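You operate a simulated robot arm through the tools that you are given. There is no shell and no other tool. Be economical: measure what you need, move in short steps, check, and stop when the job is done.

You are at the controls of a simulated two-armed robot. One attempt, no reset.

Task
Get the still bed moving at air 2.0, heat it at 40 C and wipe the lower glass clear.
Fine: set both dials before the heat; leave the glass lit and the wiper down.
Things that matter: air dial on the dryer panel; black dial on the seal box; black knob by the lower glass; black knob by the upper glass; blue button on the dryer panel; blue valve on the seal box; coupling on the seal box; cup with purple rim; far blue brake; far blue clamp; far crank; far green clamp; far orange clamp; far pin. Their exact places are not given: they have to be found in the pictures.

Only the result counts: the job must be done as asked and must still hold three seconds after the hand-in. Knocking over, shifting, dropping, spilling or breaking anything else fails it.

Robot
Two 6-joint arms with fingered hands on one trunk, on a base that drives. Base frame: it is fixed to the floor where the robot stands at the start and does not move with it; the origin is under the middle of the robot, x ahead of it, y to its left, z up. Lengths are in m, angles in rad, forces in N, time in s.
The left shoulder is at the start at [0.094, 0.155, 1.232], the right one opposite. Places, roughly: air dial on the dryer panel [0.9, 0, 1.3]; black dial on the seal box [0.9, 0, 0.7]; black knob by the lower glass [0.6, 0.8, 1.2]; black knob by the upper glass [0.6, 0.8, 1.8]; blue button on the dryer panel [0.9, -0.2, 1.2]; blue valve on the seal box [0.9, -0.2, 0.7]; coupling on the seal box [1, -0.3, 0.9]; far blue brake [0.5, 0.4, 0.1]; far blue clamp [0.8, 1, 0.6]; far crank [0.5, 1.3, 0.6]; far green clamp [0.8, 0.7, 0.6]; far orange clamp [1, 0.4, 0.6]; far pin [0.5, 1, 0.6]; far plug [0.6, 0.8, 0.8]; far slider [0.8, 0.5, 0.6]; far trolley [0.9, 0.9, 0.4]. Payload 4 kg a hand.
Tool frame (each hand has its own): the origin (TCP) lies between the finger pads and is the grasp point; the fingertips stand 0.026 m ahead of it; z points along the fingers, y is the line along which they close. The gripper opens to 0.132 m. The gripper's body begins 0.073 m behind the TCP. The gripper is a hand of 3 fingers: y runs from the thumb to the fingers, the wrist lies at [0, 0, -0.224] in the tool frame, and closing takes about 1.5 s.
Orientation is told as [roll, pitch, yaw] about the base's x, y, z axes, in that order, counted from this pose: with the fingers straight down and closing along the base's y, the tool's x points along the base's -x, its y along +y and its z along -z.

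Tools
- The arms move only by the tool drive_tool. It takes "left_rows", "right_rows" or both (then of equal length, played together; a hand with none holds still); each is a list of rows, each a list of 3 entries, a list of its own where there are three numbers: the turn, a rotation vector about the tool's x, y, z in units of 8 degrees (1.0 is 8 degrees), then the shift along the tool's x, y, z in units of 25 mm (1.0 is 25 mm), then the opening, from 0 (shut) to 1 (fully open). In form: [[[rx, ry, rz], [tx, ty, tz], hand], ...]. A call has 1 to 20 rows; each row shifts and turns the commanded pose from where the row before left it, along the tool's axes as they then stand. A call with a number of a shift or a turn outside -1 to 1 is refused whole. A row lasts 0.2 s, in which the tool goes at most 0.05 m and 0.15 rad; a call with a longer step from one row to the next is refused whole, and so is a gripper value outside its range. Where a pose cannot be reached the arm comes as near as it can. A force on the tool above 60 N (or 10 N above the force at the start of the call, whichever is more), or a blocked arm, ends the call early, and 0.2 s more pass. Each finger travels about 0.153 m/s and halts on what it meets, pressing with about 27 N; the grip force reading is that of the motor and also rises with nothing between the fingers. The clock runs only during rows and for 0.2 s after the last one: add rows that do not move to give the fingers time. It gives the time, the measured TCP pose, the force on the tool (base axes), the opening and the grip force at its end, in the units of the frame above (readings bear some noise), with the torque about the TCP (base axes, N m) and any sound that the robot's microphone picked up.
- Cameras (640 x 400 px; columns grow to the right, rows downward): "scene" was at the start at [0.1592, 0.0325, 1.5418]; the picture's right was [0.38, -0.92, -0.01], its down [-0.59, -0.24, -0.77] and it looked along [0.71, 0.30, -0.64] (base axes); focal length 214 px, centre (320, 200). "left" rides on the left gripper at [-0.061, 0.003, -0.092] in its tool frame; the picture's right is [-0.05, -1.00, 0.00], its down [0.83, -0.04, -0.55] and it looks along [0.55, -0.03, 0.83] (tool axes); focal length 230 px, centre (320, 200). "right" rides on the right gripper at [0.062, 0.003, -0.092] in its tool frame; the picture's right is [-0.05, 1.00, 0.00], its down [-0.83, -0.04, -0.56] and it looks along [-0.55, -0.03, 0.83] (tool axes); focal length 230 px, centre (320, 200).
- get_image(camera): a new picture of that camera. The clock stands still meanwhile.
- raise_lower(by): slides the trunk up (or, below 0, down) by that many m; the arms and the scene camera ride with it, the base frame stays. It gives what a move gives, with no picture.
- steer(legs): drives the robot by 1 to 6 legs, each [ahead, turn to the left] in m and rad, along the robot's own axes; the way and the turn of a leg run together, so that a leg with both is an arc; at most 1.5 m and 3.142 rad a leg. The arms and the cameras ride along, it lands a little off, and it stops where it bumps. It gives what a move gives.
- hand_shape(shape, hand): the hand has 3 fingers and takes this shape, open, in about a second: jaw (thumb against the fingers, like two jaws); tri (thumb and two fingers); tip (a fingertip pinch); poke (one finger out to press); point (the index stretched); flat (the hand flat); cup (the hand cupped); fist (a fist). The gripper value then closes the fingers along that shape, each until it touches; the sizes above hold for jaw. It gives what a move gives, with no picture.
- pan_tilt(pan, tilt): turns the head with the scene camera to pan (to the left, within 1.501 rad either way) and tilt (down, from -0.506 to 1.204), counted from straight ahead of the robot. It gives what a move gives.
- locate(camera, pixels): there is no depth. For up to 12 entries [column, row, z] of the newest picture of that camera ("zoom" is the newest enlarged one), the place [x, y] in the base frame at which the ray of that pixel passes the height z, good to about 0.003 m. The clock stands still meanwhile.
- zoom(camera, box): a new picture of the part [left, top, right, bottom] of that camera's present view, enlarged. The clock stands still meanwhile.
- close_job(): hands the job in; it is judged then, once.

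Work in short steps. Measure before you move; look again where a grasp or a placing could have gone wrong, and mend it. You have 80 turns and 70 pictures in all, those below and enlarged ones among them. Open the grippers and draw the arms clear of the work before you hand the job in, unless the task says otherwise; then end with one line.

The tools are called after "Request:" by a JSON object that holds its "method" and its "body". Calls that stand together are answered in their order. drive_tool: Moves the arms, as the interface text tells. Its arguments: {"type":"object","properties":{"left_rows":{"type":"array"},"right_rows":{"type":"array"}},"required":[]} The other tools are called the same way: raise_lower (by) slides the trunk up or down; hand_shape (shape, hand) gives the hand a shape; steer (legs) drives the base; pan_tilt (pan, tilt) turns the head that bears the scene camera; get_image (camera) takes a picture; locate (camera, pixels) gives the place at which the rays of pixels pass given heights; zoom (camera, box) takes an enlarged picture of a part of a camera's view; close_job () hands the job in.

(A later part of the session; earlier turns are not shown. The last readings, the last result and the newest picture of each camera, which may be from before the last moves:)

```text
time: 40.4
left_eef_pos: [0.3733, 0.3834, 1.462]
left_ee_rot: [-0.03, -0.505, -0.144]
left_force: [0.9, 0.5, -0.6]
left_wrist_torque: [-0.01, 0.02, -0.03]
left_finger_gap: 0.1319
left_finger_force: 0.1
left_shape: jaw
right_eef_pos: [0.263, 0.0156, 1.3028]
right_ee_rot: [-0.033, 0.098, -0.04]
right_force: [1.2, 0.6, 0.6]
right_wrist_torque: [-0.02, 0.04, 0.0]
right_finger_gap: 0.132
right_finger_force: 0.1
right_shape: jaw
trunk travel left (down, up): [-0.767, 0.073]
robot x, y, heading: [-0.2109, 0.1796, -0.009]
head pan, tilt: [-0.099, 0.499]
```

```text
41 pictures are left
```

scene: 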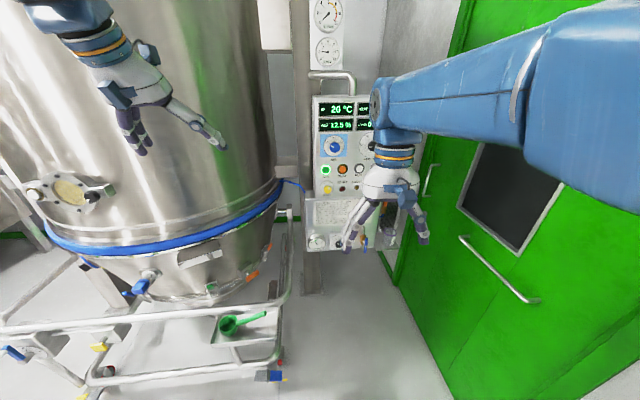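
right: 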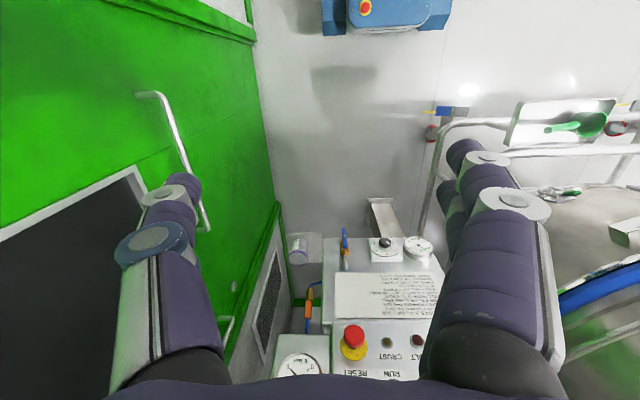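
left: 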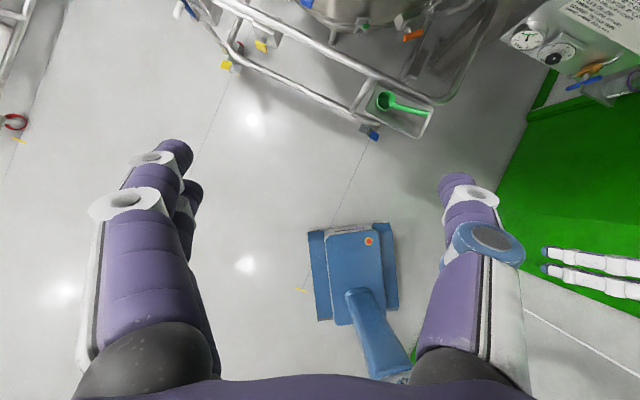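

The robot is at (-0.21, 0.18), heading about 0. I swing the right hand smoothly up to horizontal, toward a standoff before the heat knob.

Request:
{"method": "drive_tool", "body": {"right_rows": [[[0, -0.6, 0], [-0.972, -0.28, -0.054], 1], [[0, -0.6, 0], [-0.974, -0.28, 0.027], 1], [[0, -0.6, 0], [-0.968, -0.28, 0.109], 1], [[0, -0.6, 0], [-0.955, -0.28, 0.189], 1], [[0, -0.6, 0], [-0.936, -0.28, 0.268], 1], [[0, -0.6, 0], [-0.911, -0.28, 0.346], 1], [[0, -0.6, 0], [-0.878, -0.28, 0.421], 1], [[0, -0.6, 0], [-0.84, -0.28, 0.493], 1], [[0, -0.6, 0], [-0.796, -0.28, 0.561], 1], [[0, -0.6, 0], [-0.746, -0.28, 0.626], 1], [[0, -0.6, 0], [-0.691, -0.28, 0.686], 1], [[0, -0.6, 0], [-0.631, -0.28, 0.742], 1], [[0, -0.6, 0], [-0.567, -0.28, 0.792], 1], [[0, -0.6, 0], [-0.499, -0.28, 0.837], 1], [[0, -0.6, 0], [-0.427, -0.28, 0.875], 1], [[0, -0.6, 0], [-0.352, -0.28, 0.908], 1], [[0, -0.6, 0], [-0.275, -0.28, 0.934], 1], [[0, -0.6, 0], [-0.196, -0.28, 0.954], 1], [[0, -0.6, 0], [-0.115, -0.28, 0.967], 1], [[0, -0.6, 0], [-0.034, -0.28, 0.6], 1]]}}

Request:
{"method": "get_image", "body": {"camera": "right"}}

```text
time: 44.6
left_eef_pos: [0.3666, 0.381, 1.4319]
left_ee_rot: [-0.037, -0.434, -0.139]
left_force: [0.6, 0.0, -0.3]
left_wrist_torque: [0.03, 0.01, -0.01]
left_finger_gap: 0.1322
left_finger_force: 0.0
left_shape: jaw
right_eef_pos: [0.7371, -0.1464, 1.3084]
right_ee_rot: [-2.244, -1.533, 2.206]
right_force: [0.6, 0.1, 0.0]
right_wrist_torque: [0.01, -0.01, -0.04]
right_finger_gap: 0.1318
right_finger_force: 0.0
right_shape: jaw
right hand out of reach, approached as far as the arm can: row 1
trunk travel left (down, up): [-0.767, 0.073]
robot x, y, heading: [-0.209, 0.1786, -0.007]
head pan, tilt: [-0.099, 0.499]
```

```text
40 pictures are left
```

right: 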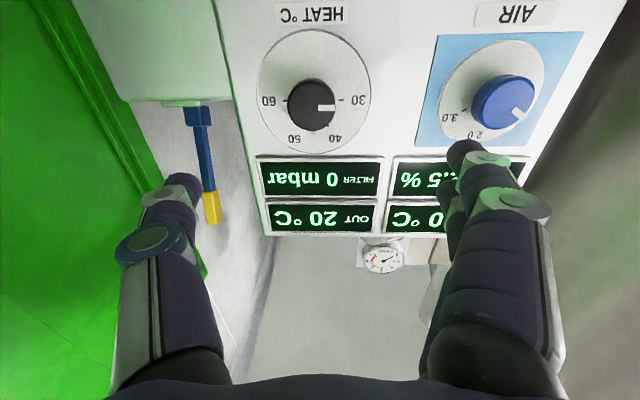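

That worked well: TCP (0.737,-0.146,1.308), knob at (312,105). I verify the knob's place from this view.

Request:
{"method": "locate", "body": {"camera": "right", "pixels": [[310, 108, 1.29], [310, 108, 1.3], [505, 103, 1.29], [505, 103, 1.3], [314, 86, 1.29], [314, 86, 1.3]]}}

```text
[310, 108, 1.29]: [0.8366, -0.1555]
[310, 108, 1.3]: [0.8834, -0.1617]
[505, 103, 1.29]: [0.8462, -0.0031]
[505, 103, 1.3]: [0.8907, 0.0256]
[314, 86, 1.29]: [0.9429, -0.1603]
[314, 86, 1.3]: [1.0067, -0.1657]
```

Heat knob front confirmed at (0.873,-0.159,1.297). I straighten the hand and advance to TCP x ≈ 0.868 in gentle steps, fingers open.

Request:
{"method": "drive_tool", "body": {"right_rows": [[[-0.14, 0.09, 0.1], [0.055, -0.06, 0.4], 1], [[-0.13, 0.08, 0.1], [0.055, -0.06, 0.4], 1], [[0, 0, 0], [0.055, -0.06, 0.5], 1], [[0, 0, 0], [0.055, -0.06, 0.5], 1], [[0, 0, 0], [0.055, -0.06, 0.5], 1], [[0, 0, 0], [0.055, -0.06, 0.5], 1], [[0, 0, 0], [0.055, -0.06, 0.5], 1], [[0, 0, 0], [0.055, -0.06, 0.5], 1], [[0, 0, 0], [0, 0, 0.5], 1], [[0, 0, 0], [0, 0, 0.5], 1], [[0, 0, 0], [0, 0, 0.4], 1], [[0, 0, 0], [0, 0, 0], 1], [[0, 0, 0], [0, 0, 0], 1]]}}

Request:
{"method": "get_image", "body": {"camera": "right"}}

```text
time: 47.4
left_eef_pos: [0.3636, 0.3819, 1.4321]
left_ee_rot: [-0.039, -0.436, -0.139]
left_force: [-0.2, -0.6, -0.8]
left_wrist_torque: [-0.01, -0.01, -0.02]
left_finger_gap: 0.1321
left_finger_force: 0.1
left_shape: jaw
right_eef_pos: [0.7357, -0.1545, 1.3061]
right_ee_rot: [-2.21, -1.568, 2.212]
right_force: [-0.5, -0.4, 0.0]
right_wrist_torque: [-0.04, 0.0, -0.01]
right_finger_gap: 0.1321
right_finger_force: 0.1
right_shape: jaw
right hand out of reach, approached as far as the arm can: row 1, 2, 3, 4, 5, 6, 7, 8, 9, 10, 11
trunk travel left (down, up): [-0.767, 0.073]
robot x, y, heading: [-0.213, 0.1765, -0.006]
head pan, tilt: [-0.099, 0.499]
```

```text
39 pictures are left
```

right: 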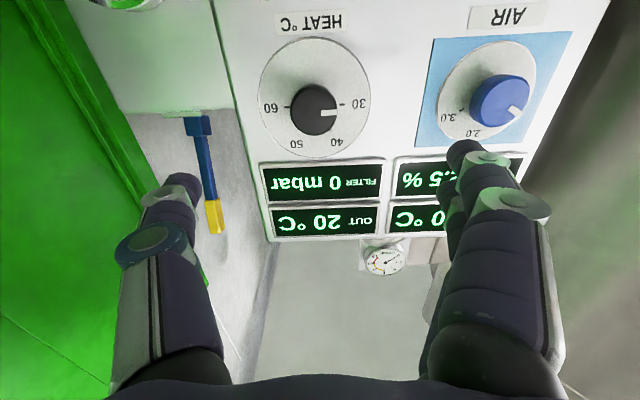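

The arm is at full stretch at x 0.736. I pull the command back to the real pose and drive the robot forward 0.2 m in short legs (trolley corner is well clear at x ≈ 0.5, y ≈ 0.4).

Request:
{"method": "drive_tool", "body": {"right_rows": [[[0, 0, 0], [0, 0, -1], 1], [[0, 0, 0], [0, 0, -1], 1], [[0, 0, 0], [0, 0, -1], 1], [[0, 0, 0], [0, 0, -1], 1], [[0, 0, 0], [0, 0, -1], 1], [[0, 0, 0], [0, 0, -1], 1], [[0, 0, 0], [0, 0, -1], 1], [[0, 0, 0], [0, 0, -1], 1], [[0, 0, 0], [0, 0, -1], 1], [[0, 0, 0], [0, 0, 0], 1]]}}

Request:
{"method": "steer", "body": {"legs": [[0.1, 0]]}}

Request:
{"method": "steer", "body": {"legs": [[0.08, 0]]}}

Request:
{"method": "get_image", "body": {"camera": "right"}}

```text
time: 48.1
left_eef_pos: [0.35, 0.3823, 1.4036]
left_ee_rot: [-0.048, -0.368, -0.135]
left_force: [0.0, 0.7, -0.2]
left_wrist_torque: [-0.04, -0.06, 0.01]
left_finger_gap: 0.1319
left_finger_force: 0.1
left_shape: jaw
right_eef_pos: [0.6405, -0.15, 1.3269]
right_ee_rot: [-3.126, -1.542, 3.128]
right_force: [-0.2, -0.7, -0.4]
right_wrist_torque: [0.02, -0.01, 0.0]
right_finger_gap: 0.132
right_finger_force: 0.0
right_shape: jaw
right hand out of reach, approached as far as the arm can: row 1
trunk travel left (down, up): [-0.767, 0.073]
robot x, y, heading: [-0.2089, 0.1779, -0.007]
head pan, tilt: [-0.099, 0.499]
stopped in row 3 (right hand): the arm was blocked; the commanded pose is now the measured one
```

```text
time: 49.5
left_eef_pos: [0.4336, 0.3816, 1.3392]
left_ee_rot: [-0.068, -0.222, -0.127]
left_force: [0.4, 0.3, 0.1]
left_wrist_torque: [-0.01, 0.01, -0.01]
left_finger_gap: 0.1321
left_finger_force: 0.1
left_shape: jaw
right_eef_pos: [0.7014, -0.1497, 1.3533]
right_ee_rot: [3.127, -1.509, -3.12]
right_force: [-0.3, 0.5, -0.7]
right_wrist_torque: [0.03, 0.02, 0.0]
right_finger_gap: 0.1316
right_finger_force: 0.0
right_shape: jaw
trunk travel left (down, up): [-0.767, 0.073]
robot x, y, heading: [-0.1085, 0.1779, -0.004]
head pan, tilt: [-0.099, 0.499]
stopped in leg 1: the robot was blocked; the commanded pose is now the measured one
```

```text
time: 50.6
left_eef_pos: [0.491, 0.3826, 1.3518]
left_ee_rot: [-0.065, -0.244, -0.131]
left_force: [-1.7, 0.5, 0.0]
left_wrist_torque: [-0.01, -0.07, 0.01]
left_finger_gap: 0.1323
left_finger_force: 0.0
left_shape: jaw
right_eef_pos: [0.7592, -0.1495, 1.3669]
right_ee_rot: [3.133, -1.49, -3.127]
right_force: [-0.2, -1.1, 0.5]
right_wrist_torque: [0.0, 0.08, 0.05]
right_finger_gap: 0.132
right_finger_force: 0.0
right_shape: jaw
trunk travel left (down, up): [-0.767, 0.073]
robot x, y, heading: [-0.0283, 0.1757, -0.002]
head pan, tilt: [-0.099, 0.499]
```

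```text
38 pictures are left
```

right: 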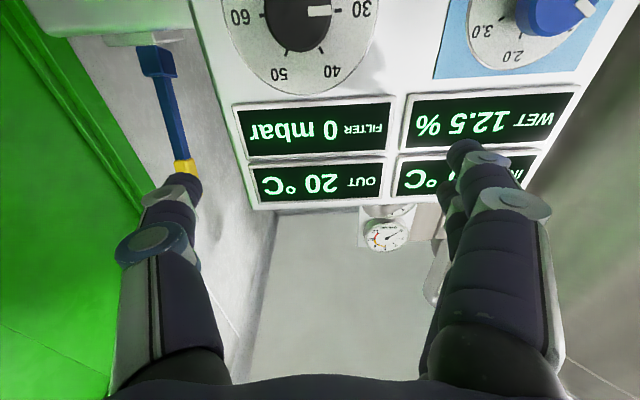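

TCP is now (0.759,-0.150,1.367), pitched up 0.08, knob top at (300,20). I level the hand, lower it to knob height, and then advance slowly.

Request:
{"method": "drive_tool", "body": {"right_rows": [[[0, 0.3, 0], [0.4, -0.05, 0.1], 1], [[0, 0.28, 0], [0.4, -0.05, 0.1], 1], [[0, 0, 0], [0.4, -0.05, 0.1], 1], [[0, 0, 0], [0.4, -0.05, 0.1], 1], [[0, 0, 0], [0.4, -0.05, 0.1], 1], [[0, 0, 0], [0.4, -0.05, 0.1], 1], [[0, 0, 0], [0.3, -0.05, 0.1], 1], [[0, 0, 0], [0.1, 0, 0], 1], [[0, 0, 0], [0, 0, 0], 1], [[0, 0, 0], [0, 0, 0], 1]]}}

Request:
{"method": "get_image", "body": {"camera": "right"}}

```text
time: 52.8
left_eef_pos: [0.4961, 0.3819, 1.3159]
left_ee_rot: [-0.075, -0.162, -0.129]
left_force: [0.0, 0.1, 0.6]
left_wrist_torque: [-0.02, -0.01, -0.02]
left_finger_gap: 0.132
left_finger_force: 0.1
left_shape: jaw
right_eef_pos: [0.774, -0.1569, 1.2997]
right_ee_rot: [2.702, -1.569, -2.695]
right_force: [-0.2, 0.3, 0.1]
right_wrist_torque: [0.01, 0.0, 0.0]
right_finger_gap: 0.1321
right_finger_force: 0.0
right_shape: jaw
trunk travel left (down, up): [-0.767, 0.073]
robot x, y, heading: [-0.0303, 0.1795, -0.002]
head pan, tilt: [-0.099, 0.499]
```

```text
37 pictures are left
```

right: 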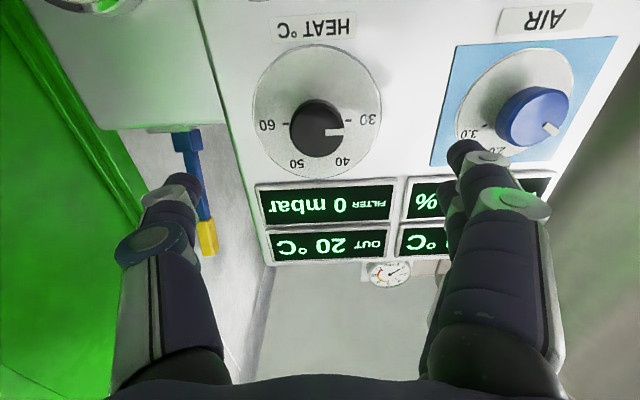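

Level and aligned at (0.774,-0.157,1.300), knob at (316,128). I advance 0.093 m slowly with open fingers.

Request:
{"method": "drive_tool", "body": {"right_rows": [[[0, 0, 0], [0, 0, 0.2], 1], [[0, 0, 0], [0.02, -0.02, 0.37], 1], [[0, 0, 0], [0.02, -0.02, 0.37], 1], [[0, 0, 0], [0.02, -0.02, 0.37], 1], [[0, 0, 0], [0.02, -0.02, 0.37], 1], [[0, 0, 0], [0.02, 0, 0.37], 1], [[0, 0, 0], [0, 0, 0.37], 1], [[0, 0, 0], [0, 0, 0.37], 1], [[0, 0, 0], [0, 0, 0.37], 1], [[0, 0, 0], [0, 0, 0.37], 1], [[0, 0, 0], [0, 0, 0.2], 1], [[0, 0, 0], [0, 0, 0], 1], [[0, 0, 0], [0, 0, 0], 1]]}}

Request:
{"method": "get_image", "body": {"camera": "right"}}

```text
time: 54.6
left_eef_pos: [0.4785, 0.3825, 1.289]
left_ee_rot: [-0.083, -0.089, -0.126]
left_force: [0.4, 0.1, -0.5]
left_wrist_torque: [0.03, 0.0, 0.0]
left_finger_gap: 0.1318
left_finger_force: 0.0
left_shape: jaw
right_eef_pos: [0.8219, -0.1609, 1.3138]
right_ee_rot: [3.092, -1.551, -3.086]
right_force: [0.1, 0.2, 0.1]
right_wrist_torque: [-0.01, 0.0, 0.0]
right_finger_gap: 0.1319
right_finger_force: 0.1
right_shape: jaw
trunk travel left (down, up): [-0.767, 0.073]
robot x, y, heading: [-0.0273, 0.1823, 0.001]
head pan, tilt: [-0.099, 0.499]
stopped in row 9 (right hand): the arm was blocked; the commanded pose is now the measured one
```

```text
36 pictures are left
```

right: 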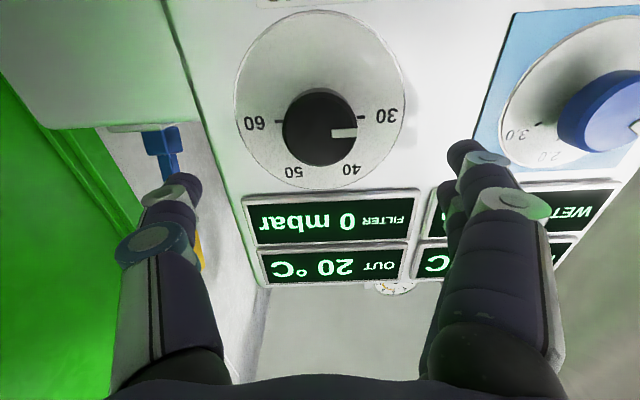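

Blocked again at x 0.822 with the body swaying. I look at the right elbow and upper arm from the head.

Request:
{"method": "pan_tilt", "body": {"pan": -0.7, "tilt": 0.5}}

Request:
{"method": "get_image", "body": {"camera": "scene"}}

Request:
{"method": "get_image", "body": {"camera": "left"}}

```text
time: 55.6
left_eef_pos: [0.4814, 0.3827, 1.2876]
left_ee_rot: [-0.084, -0.095, -0.125]
left_force: [0.3, -0.1, 0.0]
left_wrist_torque: [-0.02, -0.01, -0.02]
left_finger_gap: 0.1321
left_finger_force: 0.0
left_shape: jaw
right_eef_pos: [0.8252, -0.1598, 1.3134]
right_ee_rot: [3.106, -1.553, -3.1]
right_force: [0.9, 0.7, -1.4]
right_wrist_torque: [0.01, 0.05, -0.03]
right_finger_gap: 0.1321
right_finger_force: 0.1
right_shape: jaw
trunk travel left (down, up): [-0.767, 0.073]
robot x, y, heading: [-0.0328, 0.1783, -0.001]
head pan, tilt: [-0.7, 0.499]
```

```text
35 pictures are left
```

scene: 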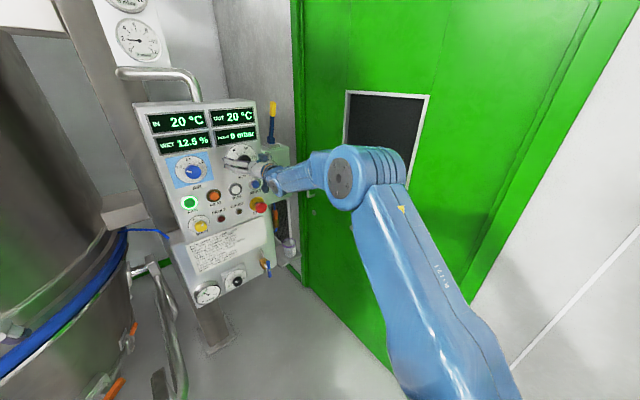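

```text
34 pictures are left
```

left: 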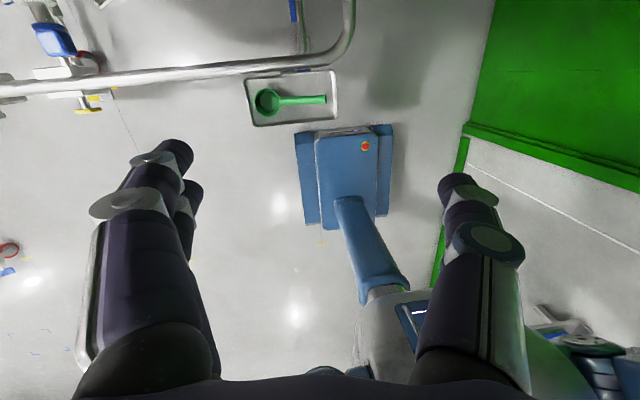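

The left view shows the robot's base front near (345,132) and the scoop tray near (290,125). I measure the gap, and the elbow against the wall.

Request:
{"method": "locate", "body": {"camera": "left", "pixels": [[345, 130, 0.2], [345, 130, 0.3], [305, 135, 0.1], [290, 125, 0.2], [290, 125, 0.3], [200, 75, 0.5], [350, 30, 0.5], [350, 30, 0.2], [75, 65, 0.1]]}}

Request:
{"method": "locate", "body": {"camera": "scene", "pixels": [[405, 165, 1.25], [405, 165, 1.3], [370, 150, 1.35], [340, 205, 1.2], [210, 380, 0.3]]}}

```text
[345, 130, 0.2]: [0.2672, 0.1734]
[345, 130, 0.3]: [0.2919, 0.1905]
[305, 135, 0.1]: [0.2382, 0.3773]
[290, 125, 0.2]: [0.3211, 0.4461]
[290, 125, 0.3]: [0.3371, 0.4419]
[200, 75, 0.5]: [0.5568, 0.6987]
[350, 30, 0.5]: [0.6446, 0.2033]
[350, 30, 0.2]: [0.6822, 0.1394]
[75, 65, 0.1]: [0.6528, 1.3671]
```

```text
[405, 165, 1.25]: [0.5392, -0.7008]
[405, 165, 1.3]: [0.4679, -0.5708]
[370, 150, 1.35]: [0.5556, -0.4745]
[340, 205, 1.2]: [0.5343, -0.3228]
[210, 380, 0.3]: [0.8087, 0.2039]
```

All the stalls occurred with the level hand at 0.85 m ahead of the robot, a fixed bad posture; the earlier tilted sweep passed it without trouble. I back off 0.12 m, tip the hand down 20° to pass that distance, then level it again farther out.

Request:
{"method": "steer", "body": {"legs": [[-0.06, 0]]}}

Request:
{"method": "steer", "body": {"legs": [[-0.06, 0]]}}

Request:
{"method": "drive_tool", "body": {"right_rows": [[[0, 0.5, 0], [0, 0, 0], 1], [[0, 0.5, 0], [0, 0, 0], 1], [[0, 0.5, 0], [0, 0, 0], 1], [[0, 0.5, 0], [0, 0, 0], 1], [[0, 0.6, 0], [0, 0, 0], 1], [[0, 0, 0], [-0.17, 0, 0.47], 1], [[0, 0, 0], [-0.17, 0, 0.47], 1], [[0, 0, 0], [-0.17, 0, 0.47], 1], [[0, 0, 0], [-0.17, 0, 0.47], 1], [[0, 0, 0], [-0.17, 0, 0.47], 1], [[0, 0, 0], [-0.17, 0, 0.47], 1], [[0, 0, 0], [-0.17, 0, 0.47], 1], [[0, 0, 0], [0, 0, 0], 1]]}}

```text
time: 56.6
left_eef_pos: [0.4253, 0.3816, 1.3089]
left_ee_rot: [-0.078, -0.14, -0.127]
left_force: [-0.3, -0.7, -0.7]
left_wrist_torque: [0.04, -0.01, 0.04]
left_finger_gap: 0.1317
left_finger_force: 0.1
left_shape: jaw
right_eef_pos: [0.7733, -0.1605, 1.306]
right_ee_rot: [-3.082, -1.564, 3.09]
right_force: [-2.4, 0.7, -0.3]
right_wrist_torque: [0.02, -0.05, -0.01]
right_finger_gap: 0.1321
right_finger_force: 0.0
right_shape: jaw
trunk travel left (down, up): [-0.767, 0.073]
robot x, y, heading: [-0.0869, 0.1801, -0.002]
head pan, tilt: [-0.7, 0.499]
```

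```text
time: 57.5
left_eef_pos: [0.3558, 0.3825, 1.3113]
left_ee_rot: [-0.076, -0.148, -0.126]
left_force: [-0.5, -0.4, -0.3]
left_wrist_torque: [0.0, -0.07, 0.02]
left_finger_gap: 0.1321
left_finger_force: 0.0
left_shape: jaw
right_eef_pos: [0.7015, -0.1571, 1.3072]
right_ee_rot: [-3.097, -1.558, 3.102]
right_force: [-0.5, 1.0, -1.4]
right_wrist_torque: [-0.02, -0.03, -0.02]
right_finger_gap: 0.132
right_finger_force: 0.0
right_shape: jaw
trunk travel left (down, up): [-0.767, 0.073]
robot x, y, heading: [-0.1484, 0.1783, -0.007]
head pan, tilt: [-0.7, 0.499]
```

```text
time: 59.7
left_eef_pos: [0.3432, 0.3831, 1.2748]
left_ee_rot: [-0.089, -0.06, -0.126]
left_force: [-0.6, 0.4, 0.4]
left_wrist_torque: [-0.01, -0.08, 0.0]
left_finger_gap: 0.1324
left_finger_force: 0.1
left_shape: jaw
right_eef_pos: [0.7423, -0.1487, 1.33]
right_ee_rot: [0.015, -1.295, 0.01]
right_force: [0.5, 0.0, -0.3]
right_wrist_torque: [0.01, -0.07, -0.03]
right_finger_gap: 0.1318
right_finger_force: 0.0
right_shape: jaw
right hand out of reach, approached as far as the arm can: row 4, 6, 7, 10
trunk travel left (down, up): [-0.767, 0.073]
robot x, y, heading: [-0.1508, 0.178, -0.004]
head pan, tilt: [-0.7, 0.499]
stopped in row 10 (right hand): the arm was blocked; the commanded pose is now the measured one
```

I'm now at 0.893 m ahead of the robot, tilted 16° down. I level the hand here in small turns while lowering it to knob height.

Request:
{"method": "drive_tool", "body": {"right_rows": [[[0, -0.4, 0], [0.3, -0.1, 0.1], 1], [[0, -0.4, 0], [0.3, -0.1, 0.1], 1], [[0, -0.4, 0], [0.3, -0.1, 0.1], 1], [[0, -0.4, 0], [0.3, -0.1, 0.1], 1], [[0, -0.38, 0], [0, 0, 0.1], 1], [[0, 0, 0], [0, 0, 0.1], 1], [[0, 0, 0], [0, 0, 0], 1], [[0, 0, 0], [0, 0, 0], 1]]}}

```text
time: 60.0
left_eef_pos: [0.3332, 0.3824, 1.2464]
left_ee_rot: [-0.097, 0.017, -0.123]
left_force: [0.1, 0.1, -0.5]
left_wrist_torque: [0.0, 0.04, 0.01]
left_finger_gap: 0.1319
left_finger_force: 0.0
left_shape: jaw
right_eef_pos: [0.7376, -0.1486, 1.3398]
right_ee_rot: [0.024, -1.315, 0.006]
right_force: [0.3, -0.4, 0.0]
right_wrist_torque: [0.01, -0.03, 0.01]
right_finger_gap: 0.1318
right_finger_force: 0.0
right_shape: jaw
right hand out of reach, approached as far as the arm can: row 1
trunk travel left (down, up): [-0.767, 0.073]
robot x, y, heading: [-0.1505, 0.1786, -0.004]
head pan, tilt: [-0.7, 0.499]
stopped in row 1 (right hand): the arm was blocked; the commanded pose is now the measured one
```

Blocked at once again: the arm is at a limit in this stance. I test another shoulder height: lower the trunk by 0.15 m, then raise and level the hand.

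Request:
{"method": "raise_lower", "body": {"by": -0.15}}

Request:
{"method": "drive_tool", "body": {"right_rows": [[[0, -0.2, 0], [-0.4, 0, -0.2], 1], [[0, -0.2, 0], [-0.4, 0, -0.2], 1], [[0, -0.3, 0], [-0.4, 0, 0], 1], [[0, -0.3, 0], [-0.4, 0, 0], 1], [[0, -0.3, 0], [-0.4, 0, 0], 1], [[0, -0.3, 0], [-0.4, 0, 0], 1], [[0, -0.3, 0], [-0.4, 0, 0], 1], [[0, 0, 0], [-0.4, 0, 0], 1], [[0, 0, 0], [-0.4, 0, 0], 1], [[0, 0, 0], [0, 0, 0], 1]]}}

```text
time: 61.8
left_eef_pos: [0.3303, 0.3817, 1.1025]
left_ee_rot: [-0.094, 0.001, -0.126]
left_force: [-0.3, -0.1, -0.2]
left_wrist_torque: [0.01, -0.01, -0.02]
left_finger_gap: 0.132
left_finger_force: 0.0
left_shape: jaw
right_eef_pos: [0.7333, -0.1484, 1.1922]
right_ee_rot: [0.02, -1.318, 0.01]
right_force: [0.7, 0.8, 0.4]
right_wrist_torque: [0.01, 0.0, 0.0]
right_finger_gap: 0.1322
right_finger_force: 0.0
right_shape: jaw
trunk travel left (down, up): [-0.617, 0.223]
robot x, y, heading: [-0.1523, 0.1779, -0.005]
head pan, tilt: [-0.7, 0.499]
```

```text
time: 64.0
left_eef_pos: [0.3299, 0.3822, 1.1034]
left_ee_rot: [-0.096, 0.002, -0.126]
left_force: [1.1, 0.4, 0.1]
left_wrist_torque: [0.0, 0.03, 0.03]
left_finger_gap: 0.132
left_finger_force: 0.1
left_shape: jaw
right_eef_pos: [0.736, -0.1501, 1.287]
right_ee_rot: [2.764, -1.555, -2.732]
right_force: [0.2, 0.2, 0.0]
right_wrist_torque: [-0.01, 0.0, 0.01]
right_finger_gap: 0.132
right_finger_force: 0.0
right_shape: jaw
trunk travel left (down, up): [-0.617, 0.223]
robot x, y, heading: [-0.15, 0.177, -0.005]
head pan, tilt: [-0.7, 0.499]
```

That solves it: level at (0.736,-0.150,1.287) with no warning. I trim y and z to the knob axis and drive forward 0.1 m in two short legs.

Request:
{"method": "drive_tool", "body": {"right_rows": [[[0, 0, 0], [-0.2, -0.18, 0], 1], [[0, 0, 0], [-0.2, -0.18, 0], 1], [[0, 0, 0], [0, 0, 0], 1]]}}

Request:
{"method": "steer", "body": {"legs": [[0.06, 0]]}}

Request:
{"method": "steer", "body": {"legs": [[0.04, 0]]}}

Request:
{"method": "get_image", "body": {"camera": "right"}}

```text
time: 64.8
left_eef_pos: [0.3283, 0.3828, 1.101]
left_ee_rot: [-0.097, 0.002, -0.126]
left_force: [0.7, -0.4, -0.5]
left_wrist_torque: [0.01, 0.02, 0.0]
left_finger_gap: 0.1318
left_finger_force: 0.1
left_shape: jaw
right_eef_pos: [0.7368, -0.1586, 1.2965]
right_ee_rot: [2.765, -1.555, -2.736]
right_force: [0.0, 0.8, -0.1]
right_wrist_torque: [0.03, -0.01, 0.03]
right_finger_gap: 0.1319
right_finger_force: 0.1
right_shape: jaw
trunk travel left (down, up): [-0.617, 0.223]
robot x, y, heading: [-0.1509, 0.1779, -0.0]
head pan, tilt: [-0.7, 0.499]
```

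```text
time: 65.8
left_eef_pos: [0.3886, 0.3833, 1.1031]
left_ee_rot: [-0.097, -0.002, -0.124]
left_force: [0.1, 0.3, 0.1]
left_wrist_torque: [0.02, -0.03, -0.01]
left_finger_gap: 0.1321
left_finger_force: 0.1
left_shape: jaw
right_eef_pos: [0.7951, -0.1582, 1.2983]
right_ee_rot: [2.815, -1.553, -2.784]
right_force: [-0.9, 0.4, -0.5]
right_wrist_torque: [0.02, -0.03, -0.05]
right_finger_gap: 0.1321
right_finger_force: 0.1
right_shape: jaw
trunk travel left (down, up): [-0.617, 0.223]
robot x, y, heading: [-0.089, 0.1802, -0.002]
head pan, tilt: [-0.7, 0.499]
```

```text
time: 66.7
left_eef_pos: [0.4095, 0.3839, 1.0837]
left_ee_rot: [-0.103, 0.054, -0.125]
left_force: [-1.4, 0.9, -0.1]
left_wrist_torque: [0.01, 0.01, 0.02]
left_finger_gap: 0.132
left_finger_force: 0.2
left_shape: jaw
right_eef_pos: [0.8201, -0.1592, 1.3208]
right_ee_rot: [2.982, -1.538, -2.949]
right_force: [-0.5, 0.3, -0.3]
right_wrist_torque: [-0.02, -0.01, 0.02]
right_finger_gap: 0.132
right_finger_force: 0.1
right_shape: jaw
trunk travel left (down, up): [-0.617, 0.223]
robot x, y, heading: [-0.0508, 0.1781, -0.002]
head pan, tilt: [-0.7, 0.499]
```

```text
33 pictures are left
```

right: 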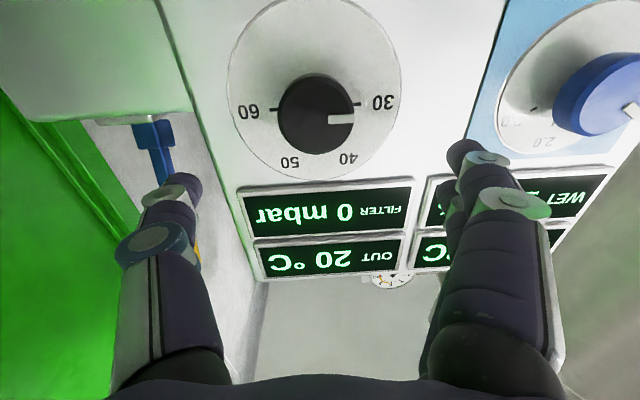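

The hand reads 2 cm higher after the last leg, possibly sway. I wait a few rows and read again.

Request:
{"method": "drive_tool", "body": {"right_rows": [[[0, 0, 0], [0, 0, 0], 1], [[0, 0, 0], [0, 0, 0], 1], [[0, 0, 0], [0, 0, 0], 1], [[0, 0, 0], [0, 0, 0], 1], [[0, 0, 0], [0, 0, 0], 1]]}}

Request:
{"method": "pan_tilt", "body": {"pan": -0.3, "tilt": 0.7}}

Request:
{"method": "get_image", "body": {"camera": "scene"}}

```text
time: 67.8
left_eef_pos: [0.3937, 0.3827, 1.0645]
left_ee_rot: [-0.11, 0.114, -0.123]
left_force: [0.4, -0.1, 0.3]
left_wrist_torque: [0.03, 0.01, -0.02]
left_finger_gap: 0.132
left_finger_force: 0.0
left_shape: jaw
right_eef_pos: [0.8101, -0.1618, 1.3375]
right_ee_rot: [3.02, -1.526, -2.988]
right_force: [0.0, 0.3, -0.7]
right_wrist_torque: [0.03, 0.0, 0.03]
right_finger_gap: 0.1319
right_finger_force: 0.1
right_shape: jaw
trunk travel left (down, up): [-0.617, 0.223]
robot x, y, heading: [-0.0503, 0.1789, -0.001]
head pan, tilt: [-0.7, 0.499]
```

```text
time: 68.7
left_eef_pos: [0.393, 0.3819, 1.0638]
left_ee_rot: [-0.111, 0.113, -0.123]
left_force: [-0.3, -0.4, -0.3]
left_wrist_torque: [0.0, -0.01, 0.01]
left_finger_gap: 0.1318
left_finger_force: 0.1
left_shape: jaw
right_eef_pos: [0.8095, -0.1631, 1.3379]
right_ee_rot: [3.023, -1.526, -2.988]
right_force: [-0.2, 0.1, 0.2]
right_wrist_torque: [0.04, 0.02, 0.02]
right_finger_gap: 0.1321
right_finger_force: 0.0
right_shape: jaw
trunk travel left (down, up): [-0.617, 0.223]
robot x, y, heading: [-0.0489, 0.1785, 0.001]
head pan, tilt: [-0.3, 0.7]
```

```text
32 pictures are left
```

scene: 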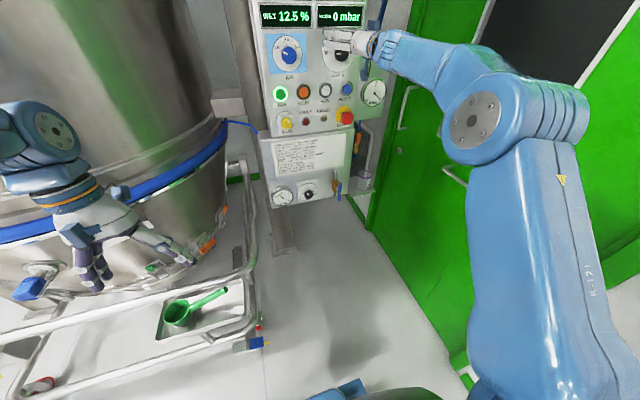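

The left hand is being pushed too: its arm at (60,140) may be touching the tank. I look at the left arm.

Request:
{"method": "pan_tilt", "body": {"pan": 0.9, "tilt": 0.6}}

Request:
{"method": "get_image", "body": {"camera": "scene"}}

Request:
{"method": "get_image", "body": {"camera": "left"}}

```text
time: 70.1
left_eef_pos: [0.3934, 0.383, 1.0627]
left_ee_rot: [-0.111, 0.113, -0.125]
left_force: [-1.1, 1.0, 0.1]
left_wrist_torque: [0.0, 0.05, 0.01]
left_finger_gap: 0.132
left_finger_force: 0.1
left_shape: jaw
right_eef_pos: [0.8089, -0.161, 1.338]
right_ee_rot: [3.022, -1.526, -2.989]
right_force: [0.0, 0.2, 0.6]
right_wrist_torque: [0.04, 0.02, 0.0]
right_finger_gap: 0.1318
right_finger_force: 0.0
right_shape: jaw
trunk travel left (down, up): [-0.617, 0.223]
robot x, y, heading: [-0.0464, 0.1788, -0.004]
head pan, tilt: [0.901, 0.6]
```

```text
31 pictures are left
```

scene: 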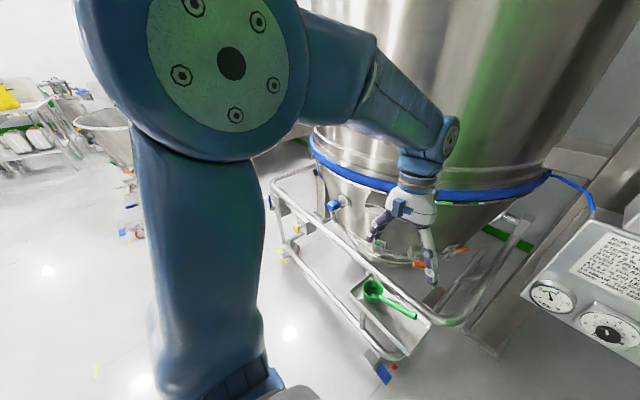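

```text
30 pictures are left
```

left: 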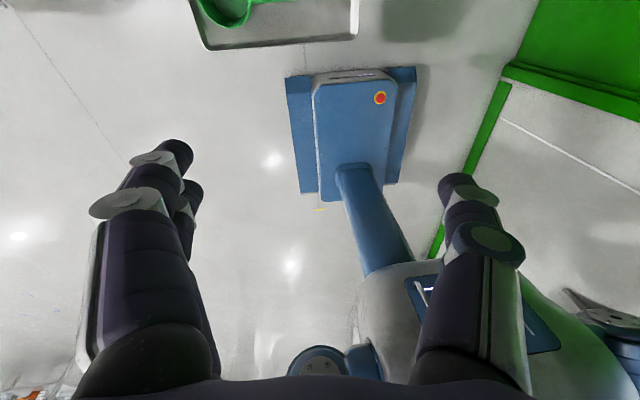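

Wrist forces are nil, so contact must be at the right elbow, likely with the door bar or window frame by the wall. At robot y 0.18 the air knob (y 0.011) keeps the elbow 0.17 m farther from it, so I do air first: back 6 cm and shift the hand left.

Request:
{"method": "steer", "body": {"legs": [[-0.07, 0]]}}

Request:
{"method": "drive_tool", "body": {"right_rows": [[[0, 0, 0], [0, 0.3, 0], 1], [[0, 0, 0], [0, 0.5, 0], 1], [[0, 0, 0], [0, 0.5, 0], 1], [[0, 0, 0], [0, 0.5, 0], 1], [[0, 0, 0], [0, 0.5, 0], 1], [[0, 0, 0], [0, 0.5, 0], 1], [[0, 0, 0], [0, 0.5, 0], 1], [[0, 0, 0], [0, 0.5, 0], 1], [[0, 0, 0], [0, 0.5, 0], 1], [[0, 0, 0], [0, 0.5, 0], 1], [[0, 0, 0], [0, 0.5, 0], 1], [[0, 0, 0], [0, 0.5, 0], 1], [[0, 0, 0], [0, 0.5, 0], 1], [[0, 0, 0], [0, 0.5, 0], 1], [[0, 0, 0], [0, 0, 0], 1], [[0, 0, 0], [0, 0, 0], 1]]}}

```text
time: 71.1
left_eef_pos: [0.336, 0.383, 1.067]
left_ee_rot: [-0.108, 0.1, -0.124]
left_force: [0.3, 0.0, -1.5]
left_wrist_torque: [-0.02, 0.09, -0.01]
left_finger_gap: 0.132
left_finger_force: 0.0
left_shape: jaw
right_eef_pos: [0.7531, -0.161, 1.3224]
right_ee_rot: [2.993, -1.541, -2.956]
right_force: [1.0, 0.0, -0.7]
right_wrist_torque: [0.0, -0.1, -0.02]
right_finger_gap: 0.1321
right_finger_force: 0.0
right_shape: jaw
trunk travel left (down, up): [-0.617, 0.223]
robot x, y, heading: [-0.1229, 0.1745, -0.005]
head pan, tilt: [0.901, 0.6]
```

```text
time: 74.5
left_eef_pos: [0.3081, 0.3835, 1.052]
left_ee_rot: [-0.112, 0.149, -0.123]
left_force: [0.1, -0.5, -0.2]
left_wrist_torque: [0.0, 0.0, -0.01]
left_finger_gap: 0.132
left_finger_force: 0.0
left_shape: jaw
right_eef_pos: [0.7179, 0.0117, 1.3479]
right_ee_rot: [3.089, -1.516, -3.056]
right_force: [0.2, -0.2, -0.3]
right_wrist_torque: [-0.04, -0.01, -0.03]
right_finger_gap: 0.132
right_finger_force: 0.0
right_shape: jaw
trunk travel left (down, up): [-0.617, 0.223]
robot x, y, heading: [-0.1206, 0.1818, -0.005]
head pan, tilt: [0.901, 0.6]
```

Both hands now sit ~3 cm back: the body is leaning back while the left arm sags. I test whether lifting and straightening the left hand restores the posture.

Request:
{"method": "drive_tool", "body": {"left_rows": [[[0, -0.2, 0], [0, 0, -0.4], 1], [[0, -0.2, 0], [0, 0, -0.4], 1], [[0, -0.2, 0], [0, 0, -0.4], 1], [[0, -0.2, 0], [0, 0, -0.4], 1], [[0, -0.2, 0], [0, 0, -0.4], 1], [[0, 0, 0], [0, 0, 0], 1], [[0, 0, 0], [0, 0, 0], 1]], "right_rows": [[[0, 0, 0], [0, 0, 0], 1], [[0, 0, 0], [0, 0, 0], 1], [[0, 0, 0], [0, 0, 0], 1], [[0, 0, 0], [0, 0, 0], 1], [[0, 0, 0], [0, 0, 0], 1], [[0, 0, 0], [0, 0, 0], 1], [[0, 0, 0], [0, 0, 0], 1]]}}

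Request:
{"method": "get_image", "body": {"camera": "right"}}

```text
time: 76.1
left_eef_pos: [0.3662, 0.3883, 1.1015]
left_ee_rot: [-0.108, -0.03, -0.108]
left_force: [-0.2, 0.3, -0.7]
left_wrist_torque: [0.02, 0.01, -0.02]
left_finger_gap: 0.1321
left_finger_force: 0.1
left_shape: jaw
left hand out of reach, approached as far as the arm can: row 1, 2, 3, 4, 5
right_eef_pos: [0.7161, 0.0118, 1.3471]
right_ee_rot: [3.088, -1.518, -3.052]
right_force: [0.4, 0.0, 0.2]
right_wrist_torque: [0.01, -0.03, 0.0]
right_finger_gap: 0.1319
right_finger_force: 0.0
right_shape: jaw
trunk travel left (down, up): [-0.617, 0.223]
robot x, y, heading: [-0.1197, 0.1755, -0.003]
head pan, tilt: [0.901, 0.6]
```

```text
29 pictures are left
```

right: 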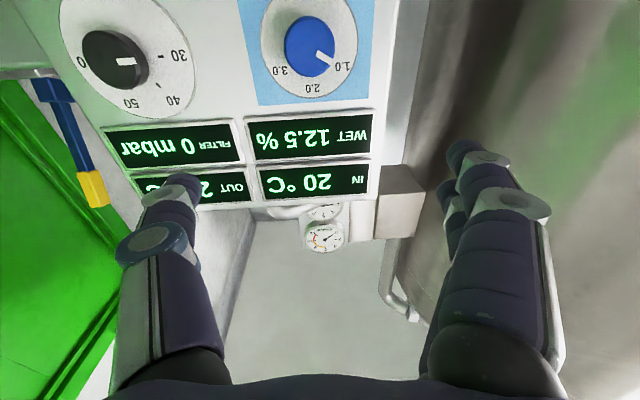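

The left arm had been at its reach limit; the right is stable at (0.716,0.012,1.347), air knob at (310,45). I level it and lower it 5 cm toward the knob's axis.

Request:
{"method": "drive_tool", "body": {"right_rows": [[[0, 0.2, 0], [0.3, 0, 0.1], 1], [[0, 0.19, 0], [0.3, 0, 0.1], 1], [[0, 0, 0], [0.3, 0, 0.1], 1], [[0, 0, 0], [0.3, 0, 0.1], 1], [[0, 0, 0], [0.3, 0, 0.1], 1], [[0, 0, 0], [0.3, 0, 0.1], 1], [[0, 0, 0], [0.2, 0, 0], 1], [[0, 0, 0], [0, 0, 0], 1], [[0, 0, 0], [0, 0, 0], 1]]}}

```text
time: 78.1
left_eef_pos: [0.3656, 0.3887, 1.1031]
left_ee_rot: [-0.109, -0.029, -0.107]
left_force: [-0.1, 0.0, 0.5]
left_wrist_torque: [-0.01, 0.0, 0.01]
left_finger_gap: 0.1319
left_finger_force: 0.1
left_shape: jaw
right_eef_pos: [0.7303, 0.0124, 1.2964]
right_ee_rot: [1.693, -1.566, -1.657]
right_force: [0.3, 0.2, -0.4]
right_wrist_torque: [-0.01, -0.01, 0.01]
right_finger_gap: 0.1322
right_finger_force: 0.0
right_shape: jaw
trunk travel left (down, up): [-0.617, 0.223]
robot x, y, heading: [-0.1199, 0.1774, -0.002]
head pan, tilt: [0.901, 0.6]
```

Now exactly as commanded: (0.730,0.012,1.296), level. I extend the arm 5 cm in small steps, watching for the sway.

Request:
{"method": "drive_tool", "body": {"right_rows": [[[0, 0, 0], [0, 0, 0.2], 1], [[0, 0, 0], [0, 0, 0.3], 1], [[0, 0, 0], [0, 0, 0.3], 1], [[0, 0, 0], [0, 0, 0.3], 1], [[0, 0, 0], [0, 0, 0.3], 1], [[0, 0, 0], [0, 0, 0.3], 1], [[0, 0, 0], [0, 0, 0.2], 1], [[0, 0, 0], [0, 0, 0], 1], [[0, 0, 0], [0, 0, 0], 1]]}}

Request:
{"method": "steer", "body": {"legs": [[0.04, 0]]}}

```text
time: 80.1
left_eef_pos: [0.3656, 0.3896, 1.1017]
left_ee_rot: [-0.109, -0.028, -0.11]
left_force: [0.4, -0.3, 0.8]
left_wrist_torque: [-0.01, 0.0, 0.0]
left_finger_gap: 0.132
left_finger_force: 0.1
left_shape: jaw
right_eef_pos: [0.772, 0.0094, 1.2988]
right_ee_rot: [1.692, -1.568, -1.656]
right_force: [0.5, -0.3, 0.4]
right_wrist_torque: [-0.01, -0.01, -0.02]
right_finger_gap: 0.1321
right_finger_force: 0.1
right_shape: jaw
right hand out of reach, approached as far as the arm can: row 4, 5, 6, 7
trunk travel left (down, up): [-0.617, 0.223]
robot x, y, heading: [-0.1196, 0.18, -0.001]
head pan, tilt: [0.901, 0.6]
```

```text
time: 81.0
left_eef_pos: [0.4005, 0.3897, 1.1041]
left_ee_rot: [-0.108, -0.034, -0.108]
left_force: [0.3, 0.2, -0.1]
left_wrist_torque: [0.0, -0.05, -0.01]
left_finger_gap: 0.132
left_finger_force: 0.0
left_shape: jaw
right_eef_pos: [0.8069, 0.0102, 1.3024]
right_ee_rot: [2.458, -1.565, -2.423]
right_force: [0.6, -0.4, 0.6]
right_wrist_torque: [0.0, 0.01, -0.04]
right_finger_gap: 0.1321
right_finger_force: 0.1
right_shape: jaw
trunk travel left (down, up): [-0.617, 0.223]
robot x, y, heading: [-0.083, 0.1778, -0.001]
head pan, tilt: [0.901, 0.6]
```

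Good: (0.807,0.010,1.302), no sway. I continue forward with two more short legs of 3 cm, fingers straddling the knob.

Request:
{"method": "steer", "body": {"legs": [[0.03, 0]]}}

Request:
{"method": "get_image", "body": {"camera": "right"}}

```text
time: 81.8
left_eef_pos: [0.4122, 0.3885, 1.0841]
left_ee_rot: [-0.116, 0.024, -0.109]
left_force: [-0.1, 0.6, 0.0]
left_wrist_torque: [0.01, -0.06, 0.0]
left_finger_gap: 0.1317
left_finger_force: 0.0
left_shape: jaw
right_eef_pos: [0.823, 0.0122, 1.3264]
right_ee_rot: [3.046, -1.552, -3.011]
right_force: [-1.0, -0.2, 0.2]
right_wrist_torque: [0.03, 0.01, -0.01]
right_finger_gap: 0.132
right_finger_force: 0.0
right_shape: jaw
trunk travel left (down, up): [-0.617, 0.223]
robot x, y, heading: [-0.0522, 0.177, -0.001]
head pan, tilt: [0.901, 0.6]
```

```text
28 pictures are left
```

right: 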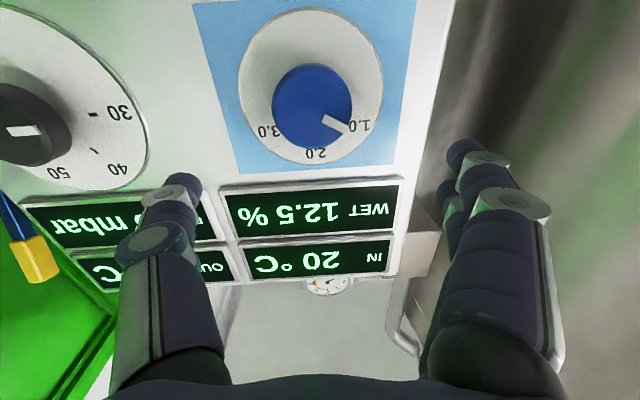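

The reading moved to (0.823,0.012,1.326): another posture slip. Incremental corrections have worked well, so I lower 2.8 cm, level, and push forward a bit.

Request:
{"method": "drive_tool", "body": {"right_rows": [[[0, 0.07, 0], [0.3, 0, 0], 1], [[0, 0.07, 0], [0.3, 0, 0], 1], [[0, 0, 0], [0.3, 0, 0.1], 1], [[0, 0, 0], [0.2, 0, 0.2], 1], [[0, 0, 0], [0, 0, 0.2], 1], [[0, 0, 0], [0, 0, 0.2], 1], [[0, 0, 0], [0, 0, 0.2], 1], [[0, 0, 0], [0, 0, 0], 1], [[0, 0, 0], [0, 0, 0], 1]]}}

```text
time: 83.8
left_eef_pos: [0.3952, 0.3891, 1.0631]
left_ee_rot: [-0.121, 0.086, -0.109]
left_force: [-0.1, 0.0, -1.3]
left_wrist_torque: [0.03, -0.03, -0.03]
left_finger_gap: 0.132
left_finger_force: 0.0
left_shape: jaw
right_eef_pos: [0.8323, 0.0126, 1.3169]
right_ee_rot: [3.035, -1.557, -2.999]
right_force: [0.1, 0.4, -0.1]
right_wrist_torque: [0.01, 0.01, 0.01]
right_finger_gap: 0.1318
right_finger_force: 0.0
right_shape: jaw
right hand out of reach, approached as far as the arm can: row 6, 7
trunk travel left (down, up): [-0.617, 0.223]
robot x, y, heading: [-0.0512, 0.1786, -0.005]
head pan, tilt: [0.901, 0.6]
```

I suspect low contact in front of the base. I triangulate the scoop tray's near edge from the two pictures taken at the same moment.

Request:
{"method": "locate", "body": {"camera": "scene", "pixels": [[405, 350, 0.1], [405, 350, 0.3], [432, 320, 0.1], [432, 320, 0.3], [385, 375, 0.1], [352, 290, 0.3], [352, 290, 0.1]]}}

Request:
{"method": "locate", "body": {"camera": "left", "pixels": [[357, 38, 0.1], [357, 38, 0.3], [205, 48, 0.1], [205, 48, 0.3], [350, 72, 0.2], [350, 72, 0.3], [300, 80, 0.05]]}}

Request:
{"method": "get_image", "body": {"camera": "left"}}

```text
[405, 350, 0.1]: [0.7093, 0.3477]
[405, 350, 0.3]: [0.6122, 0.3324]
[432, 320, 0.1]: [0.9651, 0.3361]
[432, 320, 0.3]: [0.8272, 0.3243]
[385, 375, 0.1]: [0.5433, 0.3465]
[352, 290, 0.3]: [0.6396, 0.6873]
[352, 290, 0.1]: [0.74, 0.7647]
```

```text
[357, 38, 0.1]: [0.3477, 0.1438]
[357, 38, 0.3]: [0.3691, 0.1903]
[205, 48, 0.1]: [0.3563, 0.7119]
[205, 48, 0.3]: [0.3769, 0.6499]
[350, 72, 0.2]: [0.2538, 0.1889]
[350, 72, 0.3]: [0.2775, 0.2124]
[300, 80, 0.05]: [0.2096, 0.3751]
```

```text
27 pictures are left
```

left: 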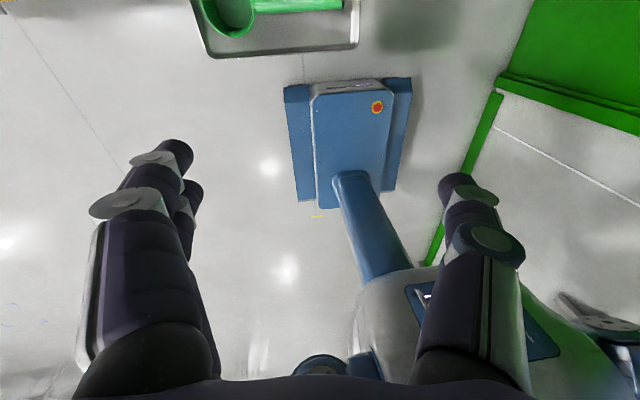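

The tray is actually at z ≈ 0.7, x ≥ 0.415, y ≥ 0.29, well clear of the base. I drive another 3 cm, let things settle, and then correct with small hand moves.

Request:
{"method": "steer", "body": {"legs": [[0.03, 0]]}}

Request:
{"method": "drive_tool", "body": {"right_rows": [[[0, 0, 0], [0, 0, -0.1], 1], [[0, 0, 0], [0, 0, 0], 1], [[0, 0, 0], [0, 0, 0], 1], [[0, 0, 0], [0, 0, 0], 1], [[0, 0, 0], [0, 0, 0], 1], [[0, 0, 0], [0, 0, 0], 1]], "left_rows": [[[0, -0.2, 0], [0, 0, 0], 1], [[0, -0.2, 0], [0, 0, -0.2], 1], [[0, -0.2, 0], [0, 0, -0.2], 1], [[0, -0.1, 0], [0, 0, -0.2], 1], [[0, 0, 0], [0, 0, 0], 1], [[0, 0, 0], [0, 0, 0], 1]]}}

```text
time: 84.7
left_eef_pos: [0.4258, 0.3889, 1.064]
left_ee_rot: [-0.119, 0.084, -0.11]
left_force: [0.5, -0.9, 0.3]
left_wrist_torque: [0.04, 0.04, -0.02]
left_finger_gap: 0.1319
left_finger_force: 0.1
left_shape: jaw
right_eef_pos: [0.8608, 0.0113, 1.3166]
right_ee_rot: [2.978, -1.557, -2.944]
right_force: [-0.4, -0.6, 0.6]
right_wrist_torque: [-0.01, -0.02, -0.01]
right_finger_gap: 0.1321
right_finger_force: 0.1
right_shape: jaw
trunk travel left (down, up): [-0.617, 0.223]
robot x, y, heading: [-0.0246, 0.1765, 0.001]
head pan, tilt: [0.901, 0.6]
```

```text
time: 86.1
left_eef_pos: [0.4434, 0.3907, 1.0618]
left_ee_rot: [-0.121, 0.003, -0.098]
left_force: [-0.8, 0.0, 0.5]
left_wrist_torque: [0.0, 0.02, 0.01]
left_finger_gap: 0.132
left_finger_force: 0.1
left_shape: jaw
left hand out of reach, approached as far as the arm can: row 2, 3, 4
right_eef_pos: [0.845, 0.0149, 1.3405]
right_ee_rot: [3.112, -1.544, -3.079]
right_force: [0.8, 0.1, -0.3]
right_wrist_torque: [0.03, -0.01, 0.01]
right_finger_gap: 0.1319
right_finger_force: 0.0
right_shape: jaw
trunk travel left (down, up): [-0.617, 0.223]
robot x, y, heading: [-0.0226, 0.1766, -0.004]
head pan, tilt: [0.901, 0.6]
```

The slips come from the command lying just beyond reach, so the robot should stand closer. I pull the right hand back 9 cm, then drive forward 8 cm in short legs (base front would be at x ≈ 0.36, clear of the trolley's front at 0.5).

Request:
{"method": "drive_tool", "body": {"right_rows": [[[0, 0, 0], [0, 0, -0.3], 1], [[0, 0, 0], [0, 0, -0.4], 1], [[0, 0, 0], [0, 0, -0.4], 1], [[0, 0, 0], [0, 0, -0.4], 1], [[0, 0, 0], [0, 0, -0.4], 1], [[0, 0, 0], [0, 0, -0.4], 1], [[0, 0, 0], [0, 0, -0.4], 1], [[0, 0, 0], [0, 0, -0.4], 1], [[0, 0, 0], [0, 0, -0.4], 1], [[0, 0, 0], [0, 0, -0.4], 1], [[0, 0, 0], [0, 0, 0], 1], [[0, 0, 0], [0, 0, 0], 1]]}}

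Request:
{"method": "steer", "body": {"legs": [[0.04, 0]]}}

Request:
{"method": "steer", "body": {"legs": [[0.04, 0]]}}

Request:
{"method": "get_image", "body": {"camera": "right"}}

```text
time: 88.7
left_eef_pos: [0.4448, 0.3894, 1.0617]
left_ee_rot: [-0.123, 0.002, -0.098]
left_force: [-0.5, -0.3, 0.5]
left_wrist_torque: [-0.02, 0.01, 0.02]
left_finger_gap: 0.1321
left_finger_force: 0.0
left_shape: jaw
right_eef_pos: [0.7521, 0.0057, 1.3296]
right_ee_rot: [3.104, -1.539, -3.069]
right_force: [-0.1, 0.1, 0.4]
right_wrist_torque: [0.06, 0.02, 0.05]
right_finger_gap: 0.1318
right_finger_force: 0.0
right_shape: jaw
right hand out of reach, approached as far as the arm can: row 1, 2, 3
trunk travel left (down, up): [-0.617, 0.223]
robot x, y, heading: [-0.0214, 0.177, -0.002]
head pan, tilt: [0.901, 0.6]
```

```text
time: 89.5
left_eef_pos: [0.4797, 0.3904, 1.0645]
left_ee_rot: [-0.12, -0.005, -0.099]
left_force: [0.0, 0.1, 0.4]
left_wrist_torque: [-0.03, 0.01, 0.0]
left_finger_gap: 0.1321
left_finger_force: 0.0
left_shape: jaw
right_eef_pos: [0.7871, 0.0063, 1.3335]
right_ee_rot: [3.128, -1.535, -3.093]
right_force: [-0.2, 0.1, -0.1]
right_wrist_torque: [0.0, 0.04, 0.01]
right_finger_gap: 0.1322
right_finger_force: 0.0
right_shape: jaw
trunk travel left (down, up): [-0.617, 0.223]
robot x, y, heading: [0.0188, 0.1776, 0.0]
head pan, tilt: [0.901, 0.6]
```

```text
time: 90.4
left_eef_pos: [0.5021, 0.3897, 1.046]
left_ee_rot: [-0.127, 0.054, -0.1]
left_force: [0.1, 0.4, -0.1]
left_wrist_torque: [-0.01, -0.05, -0.01]
left_finger_gap: 0.132
left_finger_force: 0.1
left_shape: jaw
right_eef_pos: [0.8073, 0.0059, 1.3448]
right_ee_rot: [-3.135, -1.519, -3.115]
right_force: [0.3, 0.7, -0.1]
right_wrist_torque: [0.01, 0.01, -0.03]
right_finger_gap: 0.132
right_finger_force: 0.1
right_shape: jaw
trunk travel left (down, up): [-0.617, 0.223]
robot x, y, heading: [0.0562, 0.1802, -0.0]
head pan, tilt: [0.901, 0.6]
```

```text
26 pictures are left
```

right: 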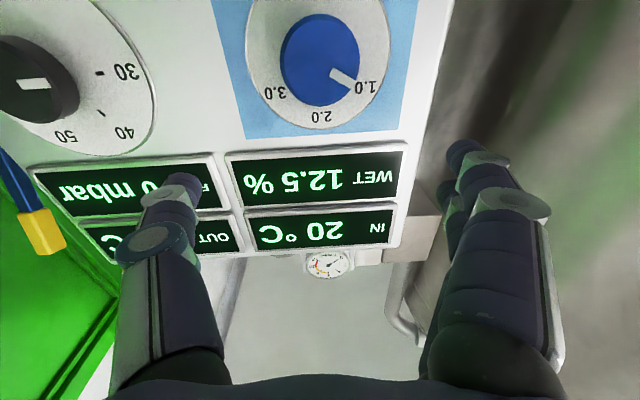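

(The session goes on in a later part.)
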